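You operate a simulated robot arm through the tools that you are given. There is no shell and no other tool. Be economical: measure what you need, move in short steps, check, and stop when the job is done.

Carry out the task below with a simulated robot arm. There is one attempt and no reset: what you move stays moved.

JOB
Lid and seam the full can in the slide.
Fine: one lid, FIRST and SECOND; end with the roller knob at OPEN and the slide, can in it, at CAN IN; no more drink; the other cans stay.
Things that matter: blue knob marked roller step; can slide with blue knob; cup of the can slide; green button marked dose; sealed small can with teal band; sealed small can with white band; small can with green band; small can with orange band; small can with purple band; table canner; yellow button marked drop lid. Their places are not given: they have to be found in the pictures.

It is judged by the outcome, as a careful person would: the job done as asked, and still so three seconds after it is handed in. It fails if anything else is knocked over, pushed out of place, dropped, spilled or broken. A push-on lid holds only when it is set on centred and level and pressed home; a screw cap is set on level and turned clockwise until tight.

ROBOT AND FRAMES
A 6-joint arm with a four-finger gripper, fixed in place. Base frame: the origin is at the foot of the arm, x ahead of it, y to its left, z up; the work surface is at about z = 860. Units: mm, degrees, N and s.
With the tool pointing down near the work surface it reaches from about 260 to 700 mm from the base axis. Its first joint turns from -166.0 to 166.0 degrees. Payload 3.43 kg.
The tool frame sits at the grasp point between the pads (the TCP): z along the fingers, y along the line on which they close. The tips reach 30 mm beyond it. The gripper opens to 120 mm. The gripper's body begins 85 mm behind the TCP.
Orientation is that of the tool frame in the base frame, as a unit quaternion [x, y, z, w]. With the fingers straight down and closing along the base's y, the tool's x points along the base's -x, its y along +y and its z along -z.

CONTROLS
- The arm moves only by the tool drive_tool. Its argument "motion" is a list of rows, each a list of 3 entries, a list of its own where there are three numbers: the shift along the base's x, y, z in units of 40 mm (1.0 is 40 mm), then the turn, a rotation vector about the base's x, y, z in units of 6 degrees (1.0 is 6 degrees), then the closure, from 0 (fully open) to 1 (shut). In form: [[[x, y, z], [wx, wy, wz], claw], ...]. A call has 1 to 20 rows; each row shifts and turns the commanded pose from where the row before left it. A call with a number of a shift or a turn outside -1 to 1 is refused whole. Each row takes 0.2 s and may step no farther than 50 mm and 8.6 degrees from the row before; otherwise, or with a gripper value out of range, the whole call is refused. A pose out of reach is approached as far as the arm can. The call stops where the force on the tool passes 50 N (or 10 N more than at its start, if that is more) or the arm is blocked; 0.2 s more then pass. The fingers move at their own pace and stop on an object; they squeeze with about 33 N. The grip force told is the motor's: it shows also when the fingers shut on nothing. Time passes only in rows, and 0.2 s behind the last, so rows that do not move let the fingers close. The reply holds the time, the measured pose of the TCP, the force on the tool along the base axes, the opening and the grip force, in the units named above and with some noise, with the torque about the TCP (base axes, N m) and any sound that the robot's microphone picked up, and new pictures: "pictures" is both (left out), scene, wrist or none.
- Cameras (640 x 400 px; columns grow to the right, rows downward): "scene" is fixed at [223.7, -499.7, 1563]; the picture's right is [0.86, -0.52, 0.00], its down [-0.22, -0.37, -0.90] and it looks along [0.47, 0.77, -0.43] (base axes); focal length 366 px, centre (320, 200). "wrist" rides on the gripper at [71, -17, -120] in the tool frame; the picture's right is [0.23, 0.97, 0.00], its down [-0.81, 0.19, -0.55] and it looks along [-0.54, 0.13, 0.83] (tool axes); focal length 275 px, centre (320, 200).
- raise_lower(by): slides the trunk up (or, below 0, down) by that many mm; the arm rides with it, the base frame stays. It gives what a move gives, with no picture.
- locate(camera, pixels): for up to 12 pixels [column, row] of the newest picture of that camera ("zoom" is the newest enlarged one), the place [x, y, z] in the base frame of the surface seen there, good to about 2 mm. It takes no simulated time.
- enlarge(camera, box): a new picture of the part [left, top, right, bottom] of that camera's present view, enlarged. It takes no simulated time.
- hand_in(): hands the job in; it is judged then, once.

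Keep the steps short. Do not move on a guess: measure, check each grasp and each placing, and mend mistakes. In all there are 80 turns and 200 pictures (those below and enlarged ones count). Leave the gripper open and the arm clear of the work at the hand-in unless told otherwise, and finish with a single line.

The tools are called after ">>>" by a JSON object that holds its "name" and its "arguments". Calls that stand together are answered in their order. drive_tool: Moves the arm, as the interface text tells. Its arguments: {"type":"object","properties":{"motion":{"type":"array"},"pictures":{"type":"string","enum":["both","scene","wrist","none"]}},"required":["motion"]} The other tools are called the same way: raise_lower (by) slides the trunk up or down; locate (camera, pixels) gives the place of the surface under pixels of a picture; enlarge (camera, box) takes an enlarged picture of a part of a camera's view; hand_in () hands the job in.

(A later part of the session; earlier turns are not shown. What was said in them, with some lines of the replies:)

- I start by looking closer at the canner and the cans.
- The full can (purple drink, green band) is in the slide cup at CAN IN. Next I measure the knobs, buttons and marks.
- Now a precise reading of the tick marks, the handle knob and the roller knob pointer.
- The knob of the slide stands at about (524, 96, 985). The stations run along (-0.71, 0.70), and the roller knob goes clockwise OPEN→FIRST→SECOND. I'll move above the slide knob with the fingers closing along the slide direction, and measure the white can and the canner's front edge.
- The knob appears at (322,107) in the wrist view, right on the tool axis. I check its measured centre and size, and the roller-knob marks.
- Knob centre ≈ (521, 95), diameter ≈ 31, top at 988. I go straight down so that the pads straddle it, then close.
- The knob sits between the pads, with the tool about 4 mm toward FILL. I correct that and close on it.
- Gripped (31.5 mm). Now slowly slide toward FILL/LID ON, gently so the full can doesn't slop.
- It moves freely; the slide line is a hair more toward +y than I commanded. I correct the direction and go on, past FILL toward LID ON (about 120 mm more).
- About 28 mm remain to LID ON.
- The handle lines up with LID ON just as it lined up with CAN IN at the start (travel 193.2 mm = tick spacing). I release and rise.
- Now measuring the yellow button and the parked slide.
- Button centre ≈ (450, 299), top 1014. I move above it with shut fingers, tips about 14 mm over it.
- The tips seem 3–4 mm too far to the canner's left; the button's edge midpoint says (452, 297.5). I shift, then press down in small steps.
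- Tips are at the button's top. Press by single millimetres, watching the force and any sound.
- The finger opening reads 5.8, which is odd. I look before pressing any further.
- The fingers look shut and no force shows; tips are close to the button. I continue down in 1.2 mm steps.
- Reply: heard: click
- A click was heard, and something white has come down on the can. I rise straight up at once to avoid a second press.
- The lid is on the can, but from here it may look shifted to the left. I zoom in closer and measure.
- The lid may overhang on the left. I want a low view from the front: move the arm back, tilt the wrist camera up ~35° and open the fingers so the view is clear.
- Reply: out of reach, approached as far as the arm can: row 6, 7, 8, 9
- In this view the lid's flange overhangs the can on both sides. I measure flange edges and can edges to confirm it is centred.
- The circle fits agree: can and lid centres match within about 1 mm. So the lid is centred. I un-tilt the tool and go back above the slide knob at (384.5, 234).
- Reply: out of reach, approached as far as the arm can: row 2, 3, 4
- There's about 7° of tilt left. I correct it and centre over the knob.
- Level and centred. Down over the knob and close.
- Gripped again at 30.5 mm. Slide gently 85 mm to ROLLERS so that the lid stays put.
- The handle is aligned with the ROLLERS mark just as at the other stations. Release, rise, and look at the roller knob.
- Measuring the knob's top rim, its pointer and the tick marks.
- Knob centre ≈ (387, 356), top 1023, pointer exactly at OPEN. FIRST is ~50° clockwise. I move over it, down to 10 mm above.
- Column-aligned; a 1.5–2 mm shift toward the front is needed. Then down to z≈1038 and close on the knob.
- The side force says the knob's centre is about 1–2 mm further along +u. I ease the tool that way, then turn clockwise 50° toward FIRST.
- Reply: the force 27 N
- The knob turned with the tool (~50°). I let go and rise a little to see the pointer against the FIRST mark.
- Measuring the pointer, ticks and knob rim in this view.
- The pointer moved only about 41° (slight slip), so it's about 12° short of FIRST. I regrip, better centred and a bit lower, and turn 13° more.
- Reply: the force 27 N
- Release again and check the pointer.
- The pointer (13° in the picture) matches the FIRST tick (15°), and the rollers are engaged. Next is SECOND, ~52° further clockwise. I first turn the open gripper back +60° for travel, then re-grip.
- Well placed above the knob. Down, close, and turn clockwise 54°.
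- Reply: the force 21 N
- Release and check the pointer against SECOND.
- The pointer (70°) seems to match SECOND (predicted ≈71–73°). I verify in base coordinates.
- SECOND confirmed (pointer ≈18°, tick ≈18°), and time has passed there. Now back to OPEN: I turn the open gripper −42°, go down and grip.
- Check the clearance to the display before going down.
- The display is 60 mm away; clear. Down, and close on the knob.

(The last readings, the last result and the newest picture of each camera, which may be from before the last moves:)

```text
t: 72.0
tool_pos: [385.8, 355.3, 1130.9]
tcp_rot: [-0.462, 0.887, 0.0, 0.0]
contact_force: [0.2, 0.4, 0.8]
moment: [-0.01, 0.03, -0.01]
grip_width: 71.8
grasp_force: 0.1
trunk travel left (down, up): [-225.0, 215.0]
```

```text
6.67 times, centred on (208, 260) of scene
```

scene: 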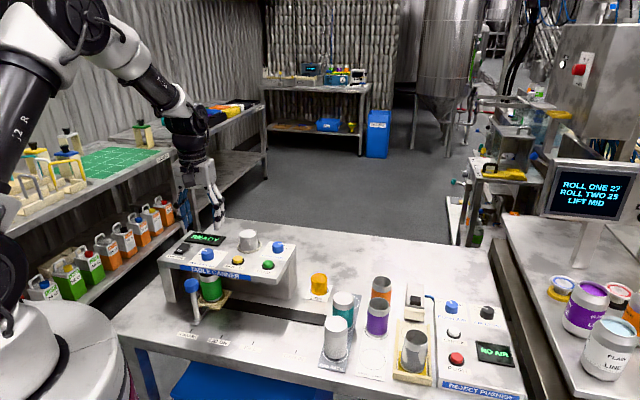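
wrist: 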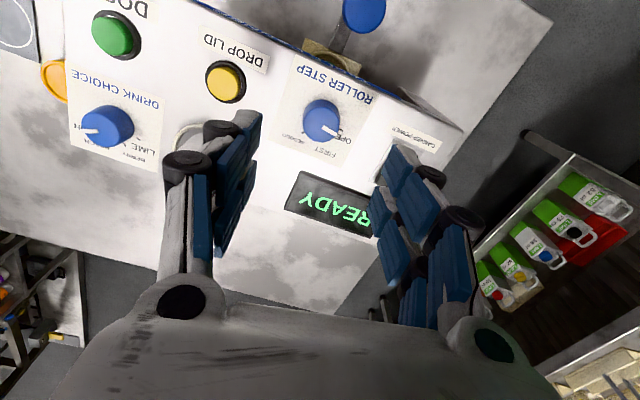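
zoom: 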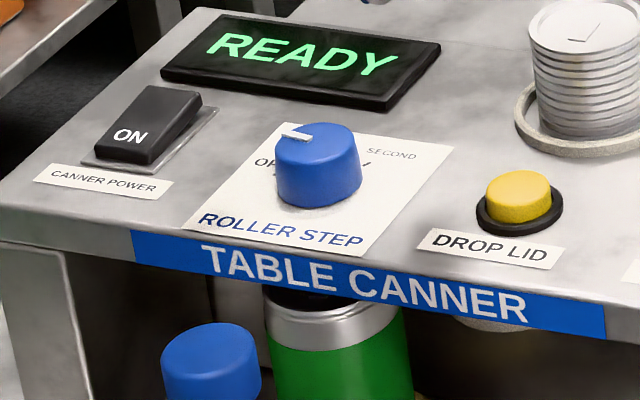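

The knob is back at OPEN (the pointer looks exactly as at the start, against the end stop). Now back over the slide knob at (324, 296).

>>> {"name": "drive_tool", "arguments": {"motion": [[[-0.51, -0.495, 0], [0, 0, -0.8], 0.5], [[-0.51, -0.495, 0], [0, 0, -0.77], 0.5], [[-0.51, -0.495, 0], [0, 0, 0], 0.5], [[0, 0, 0], [0, 0, 0], 0.5], [[0, 0, 0], [0, 0, 0], 0.5]]}}

```text
t: 73.2
tool_pos: [324.5, 296.0, 1128.9]
tcp_rot: [-0.387, 0.922, 0.001, 0.001]
contact_force: [0.2, 0.0, 1.1]
moment: [0.01, 0.02, 0.0]
grip_width: 59.9
grasp_force: 0.0
trunk travel left (down, up): [-225.0, 215.0]
```

scene: 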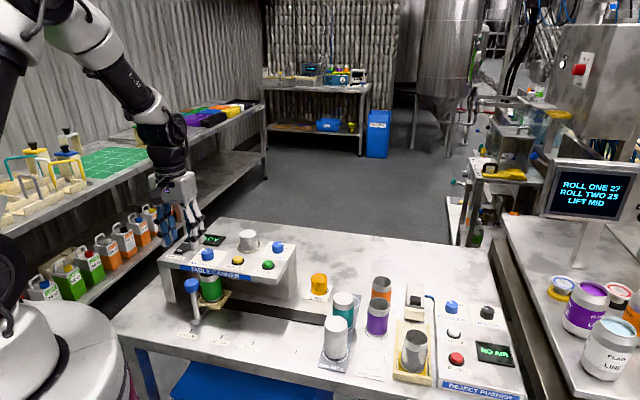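
wrist: 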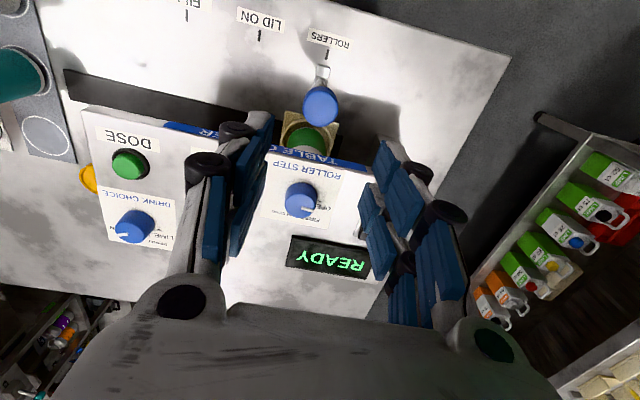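

Well centred (knob at col 320). Down and grip.

>>> {"name": "drive_tool", "arguments": {"motion": [[[0, 0, -0.7], [0, 0, 0], 0.5], [[0, 0, -0.8], [0, 0, 0], 0.5], [[0, 0, -0.8], [0, 0, 0], 0.5], [[0, 0, -0.8], [0, 0, 0], 0.5], [[0, 0, -0.52], [0, 0, 0], 0.5], [[0, 0, -0.1], [0, 0, 0], 0.5], [[0, 0, 0], [0, 0, 0], 0.6], [[0, 0, 0], [0, 0, 0], 0.68], [[0, 0, 0], [0, 0, 0], 0.72], [[0, 0, 0], [0, 0, 0], 0.74], [[0, 0, 0], [0, 0, 0], 0.76], [[0, 0, 0], [0, 0, 0], 0.8], [[0, 0, 0], [0, 0, 0], 0.8]]}}

```text
t: 76.0
tool_pos: [324.0, 295.6, 979.7]
tcp_rot: [-0.387, 0.922, 0.001, 0.0]
contact_force: [8.3, -6.8, -1.7]
moment: [-0.2, -0.08, -0.06]
grip_width: 30.7
grasp_force: 37.0
trunk travel left (down, up): [-225.0, 215.0]
```

scene: 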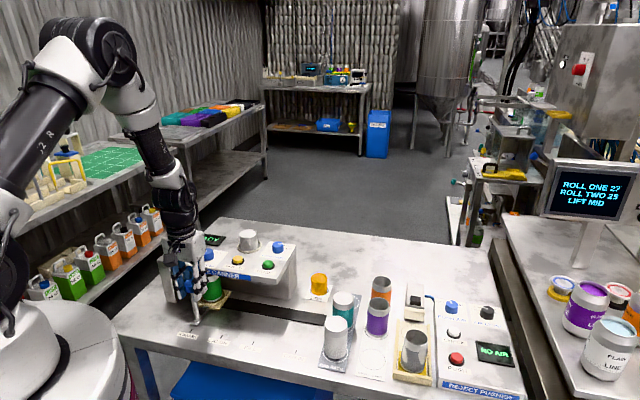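
wrist: 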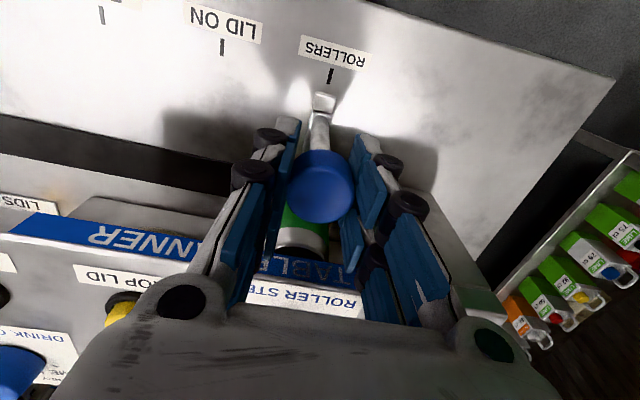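

Gripped. Slide gently back toward CAN IN, first stretch of ~110 mm.

>>> {"name": "drive_tool", "arguments": {"motion": [[[0.035, -0.036, 0], [0, 0, 0], 0.8], [[0.07, -0.071, 0], [0, 0, 0], 0.8], [[0.105, -0.107, 0], [0, 0, 0], 0.8], [[0.123, -0.125, 0], [0, 0, 0], 0.8], [[0.123, -0.125, 0], [0, 0, 0], 0.8], [[0.123, -0.125, 0], [0, 0, 0], 0.8], [[0.123, -0.125, 0], [0, 0, 0], 0.8], [[0.123, -0.125, 0], [0, 0, 0], 0.8], [[0.123, -0.125, 0], [0, 0, 0], 0.8], [[0.123, -0.125, 0], [0, 0, 0], 0.8], [[0.123, -0.125, 0], [0, 0, 0], 0.8], [[0.123, -0.125, 0], [0, 0, 0], 0.8], [[0.123, -0.125, 0], [0, 0, 0], 0.8], [[0.123, -0.125, 0], [0, 0, 0], 0.8], [[0.123, -0.125, 0], [0, 0, 0], 0.8], [[0.105, -0.107, 0], [0, 0, 0], 0.8], [[0.088, -0.089, 0], [0, 0, 0], 0.8], [[0.053, -0.054, 0], [0, 0, 0], 0.8], [[0, 0, 0], [0, 0, 0], 0.8]], "pictures": "wrist"}}

```text
t: 80.0
tool_pos: [402.5, 217.5, 979.7]
tcp_rot: [-0.387, 0.922, 0.0, 0.0]
contact_force: [-1.5, -1.4, -4.4]
moment: [0.08, -0.19, 0.03]
grip_width: 30.2
grasp_force: 45.1
trunk travel left (down, up): [-225.0, 215.0]
```

wrist: 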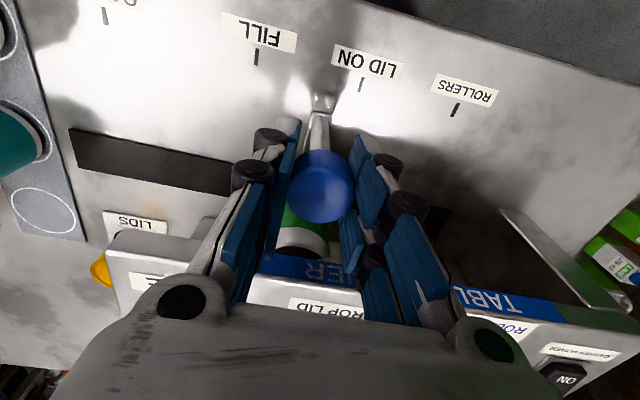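

>>> {"name": "drive_tool", "arguments": {"motion": [[[0.035, -0.036, 0], [0, 0, 0], 0.8], [[0.07, -0.071, 0], [0, 0, 0], 0.8], [[0.105, -0.107, 0], [0, 0, 0], 0.8], [[0.123, -0.125, 0], [0, 0, 0], 0.8], [[0.123, -0.125, 0], [0, 0, 0], 0.8], [[0.123, -0.125, 0], [0, 0, 0], 0.8], [[0.123, -0.125, 0], [0, 0, 0], 0.8], [[0.123, -0.125, 0], [0, 0, 0], 0.8], [[0.123, -0.125, 0], [0, 0, 0], 0.8], [[0.123, -0.125, 0], [0, 0, 0], 0.8], [[0.123, -0.125, 0], [0, 0, 0], 0.8], [[0.123, -0.125, 0], [0, 0, 0], 0.8], [[0.123, -0.125, 0], [0, 0, 0], 0.8], [[0.123, -0.125, 0], [0, 0, 0], 0.8], [[0.123, -0.125, 0], [0, 0, 0], 0.8], [[0.105, -0.107, 0], [0, 0, 0], 0.8], [[0.088, -0.089, 0], [0, 0, 0], 0.8], [[0.053, -0.054, 0], [0, 0, 0], 0.8], [[0, 0, 0], [0, 0, 0], 0.8]], "pictures": "wrist"}}

```text
t: 84.0
tool_pos: [479.8, 139.5, 979.5]
tcp_rot: [-0.387, 0.922, 0.0, 0.0]
contact_force: [10.4, 9.9, 12.6]
moment: [0.34, -0.36, -0.02]
grip_width: 30.3
grasp_force: 44.7
trunk travel left (down, up): [-225.0, 215.0]
```

wrist: 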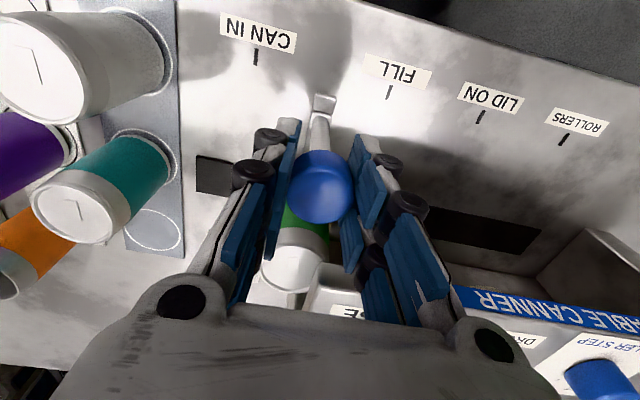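

The can has its lid and rides well. The last ~58 mm to CAN IN.

>>> {"name": "drive_tool", "arguments": {"motion": [[[0.036, -0.035, 0], [0, 0, 0], 0.8], [[0.071, -0.071, 0], [0, 0, 0], 0.8], [[0.107, -0.107, 0], [0, 0, 0], 0.8], [[0.124, -0.124, 0], [0, 0, 0], 0.8], [[0.124, -0.124, 0], [0, 0, 0], 0.8], [[0.124, -0.124, 0], [0, 0, 0], 0.8], [[0.124, -0.124, 0], [0, 0, 0], 0.8], [[0.107, -0.107, 0], [0, 0, 0], 0.8], [[0.089, -0.089, 0], [0, 0, 0], 0.8], [[0.071, -0.071, 0], [0, 0, 0], 0.8], [[0.045, -0.045, 0], [0, 0, 0], 0.8], [[0, 0, 0], [0, 0, 0], 0.8]]}}

>>> {"name": "enlarge", "arguments": {"camera": "wrist", "box": [230, 20, 422, 140]}}

```text
t: 86.6
tool_pos: [519.6, 99.6, 980.7]
tcp_rot: [-0.386, 0.922, 0.0, 0.0]
contact_force: [12.3, 9.5, -0.9]
moment: [0.03, -0.04, -0.02]
grip_width: 30.3
grasp_force: 45.4
trunk travel left (down, up): [-225.0, 215.0]
```

scene: 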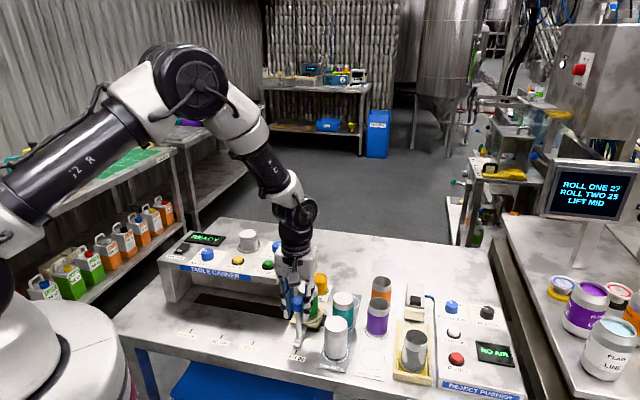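
wrist: 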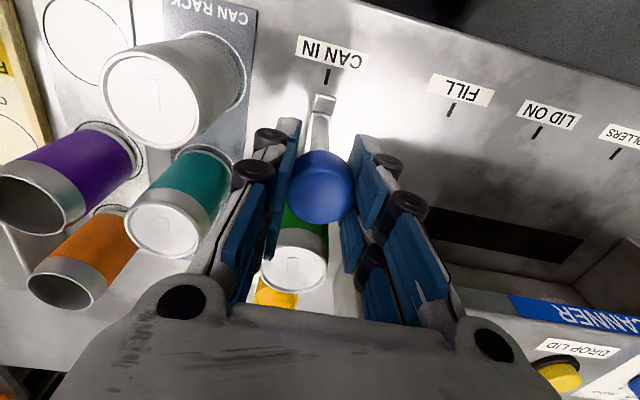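

```text
3.33 times, centred on (326, 80) of wrist
```

zoom: 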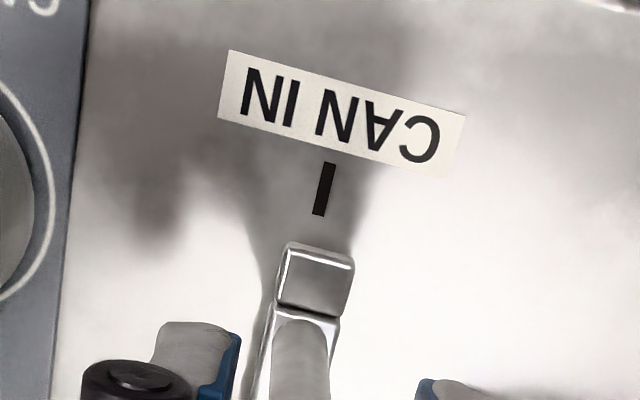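

Compared with the other stations, the handle is ~2–3 mm short of the CAN IN mark. Nudge on 3 mm.

>>> {"name": "drive_tool", "arguments": {"motion": [[[0.027, -0.027, 0], [0, 0, 0], 0.8], [[0.027, -0.03, 0], [0, 0, 0], 0.8], [[0, 0, 0], [0, 0, 0], 0.8], [[0, 0, 0], [0, 0, 0], 0.8]], "pictures": "wrist"}}

>>> {"name": "enlarge", "arguments": {"camera": "wrist", "box": [230, 20, 422, 140]}}

```text
t: 87.6
tool_pos: [521.1, 96.6, 979.7]
tcp_rot: [-0.388, 0.922, 0.0, 0.001]
contact_force: [8.4, 15.1, 7.1]
moment: [-0.03, 0.34, 0.01]
grip_width: 30.1
grasp_force: 45.0
trunk travel left (down, up): [-225.0, 215.0]
```

wrist: 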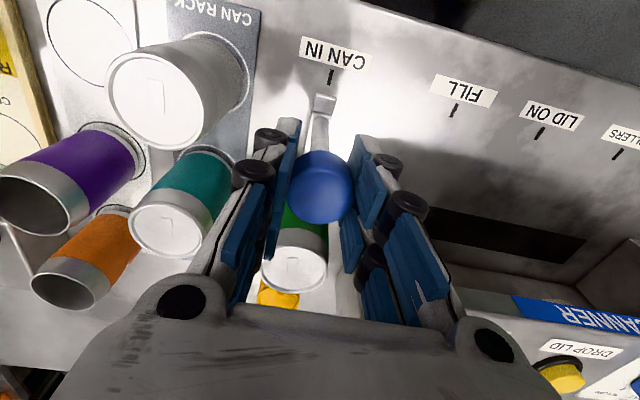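

```text
3.33 times, centred on (326, 80) of wrist
```

zoom: 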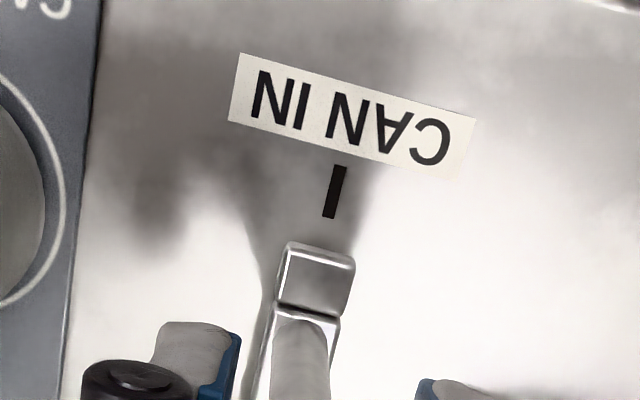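

Now the handle matches the mark just as at the other stations. Release, rise and move back clear.

>>> {"name": "drive_tool", "arguments": {"motion": [[[0, 0, 0], [0, 0, 0], 0.7], [[0, 0, 0], [0, 0, 0], 0.55], [[0, 0, 0], [0, 0, 0], 0.5], [[0, 0, 0], [0, 0, 0], 0.5], [[0, 0, 0.3], [0, 0, 0], 0.5], [[0, 0, 0.7], [0, 0, 0], 0.5], [[0, 0, 0.9], [0, 0, 0], 0.5], [[0, 0, 0.9], [0, 0, 0], 0.5], [[0, 0, 0.9], [0, 0, 0], 0.4], [[0, 0, 0.9], [0, 0, 0], 0.2], [[0, 0, 0.9], [0, 0, 0], 0], [[-0.4, 0.6, 0.5], [0, 0, 0], 0], [[-0.4, 0.6, 0.3], [0, 0, 0], 0], [[0, 0, 0], [0, 0, 0], 0], [[0, 0, 0], [0, 0, 0], 0]]}}

>>> {"name": "enlarge", "arguments": {"camera": "scene", "box": [260, 265, 372, 365]}}

>>> {"name": "enlarge", "arguments": {"camera": "scene", "box": [280, 270, 344, 310]}}

>>> {"name": "enlarge", "arguments": {"camera": "scene", "box": [150, 215, 310, 315]}}

```text
t: 90.8
tool_pos: [488.6, 142.9, 1231.3]
tcp_rot: [-0.387, 0.922, 0.0, 0.0]
contact_force: [0.3, 0.4, 0.1]
moment: [0.04, 0.02, 0.0]
grip_width: 120.1
grasp_force: 0.1
trunk travel left (down, up): [-225.0, 215.0]
```

scene: 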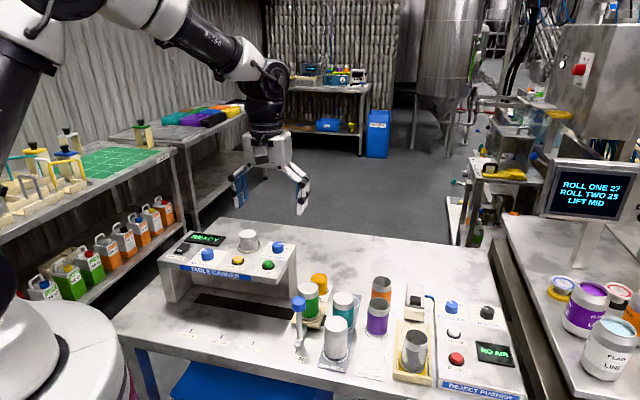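
wrist: 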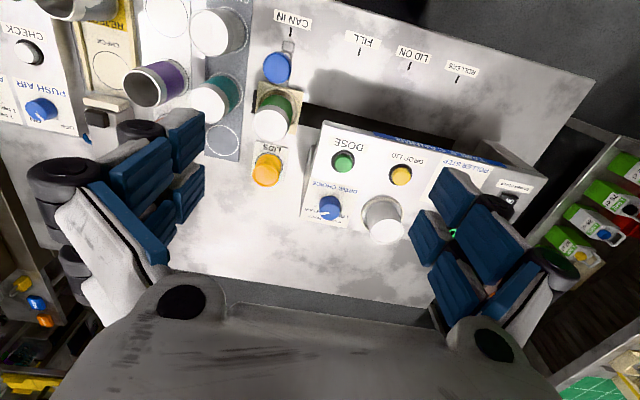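

```text
4.00 times, centred on (316, 315) of scene
```

zoom: 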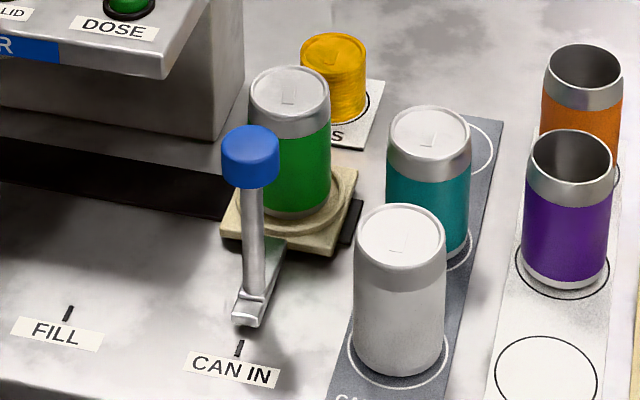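

```text
10.00 times, centred on (312, 290) of scene
```

zoom: 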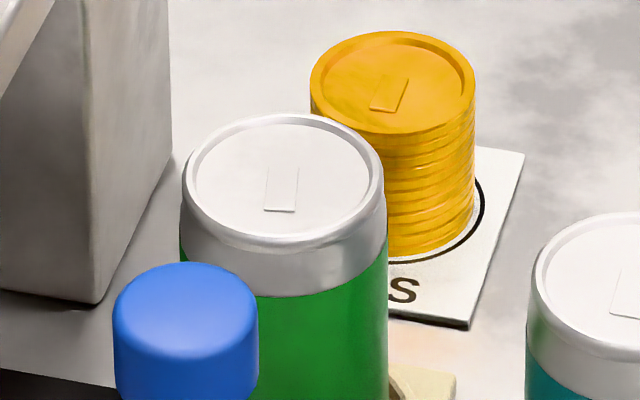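

```text
4.00 times, centred on (230, 265) of scene
```

zoom: 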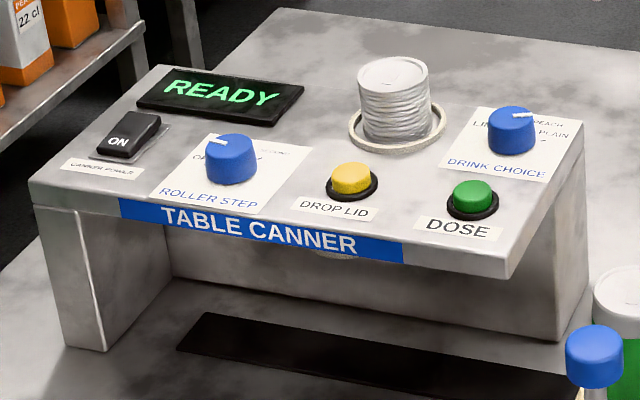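

The green-band can is in the slide at CAN IN with one lid. Its rim is now flush like the sealed teal can's, where the loose lid had overhung before. The roller knob is at OPEN, the other cans are where they were, and the arm is clear with the gripper open. Handing in.

>>> {"name": "hand_in", "arguments": {}}

```text
The job is handed in.
```

The full can was given one lid, seamed at FIRST and then SECOND, and handed in at CAN IN with the roller knob at OPEN, no more drink added and the other cans left in place.
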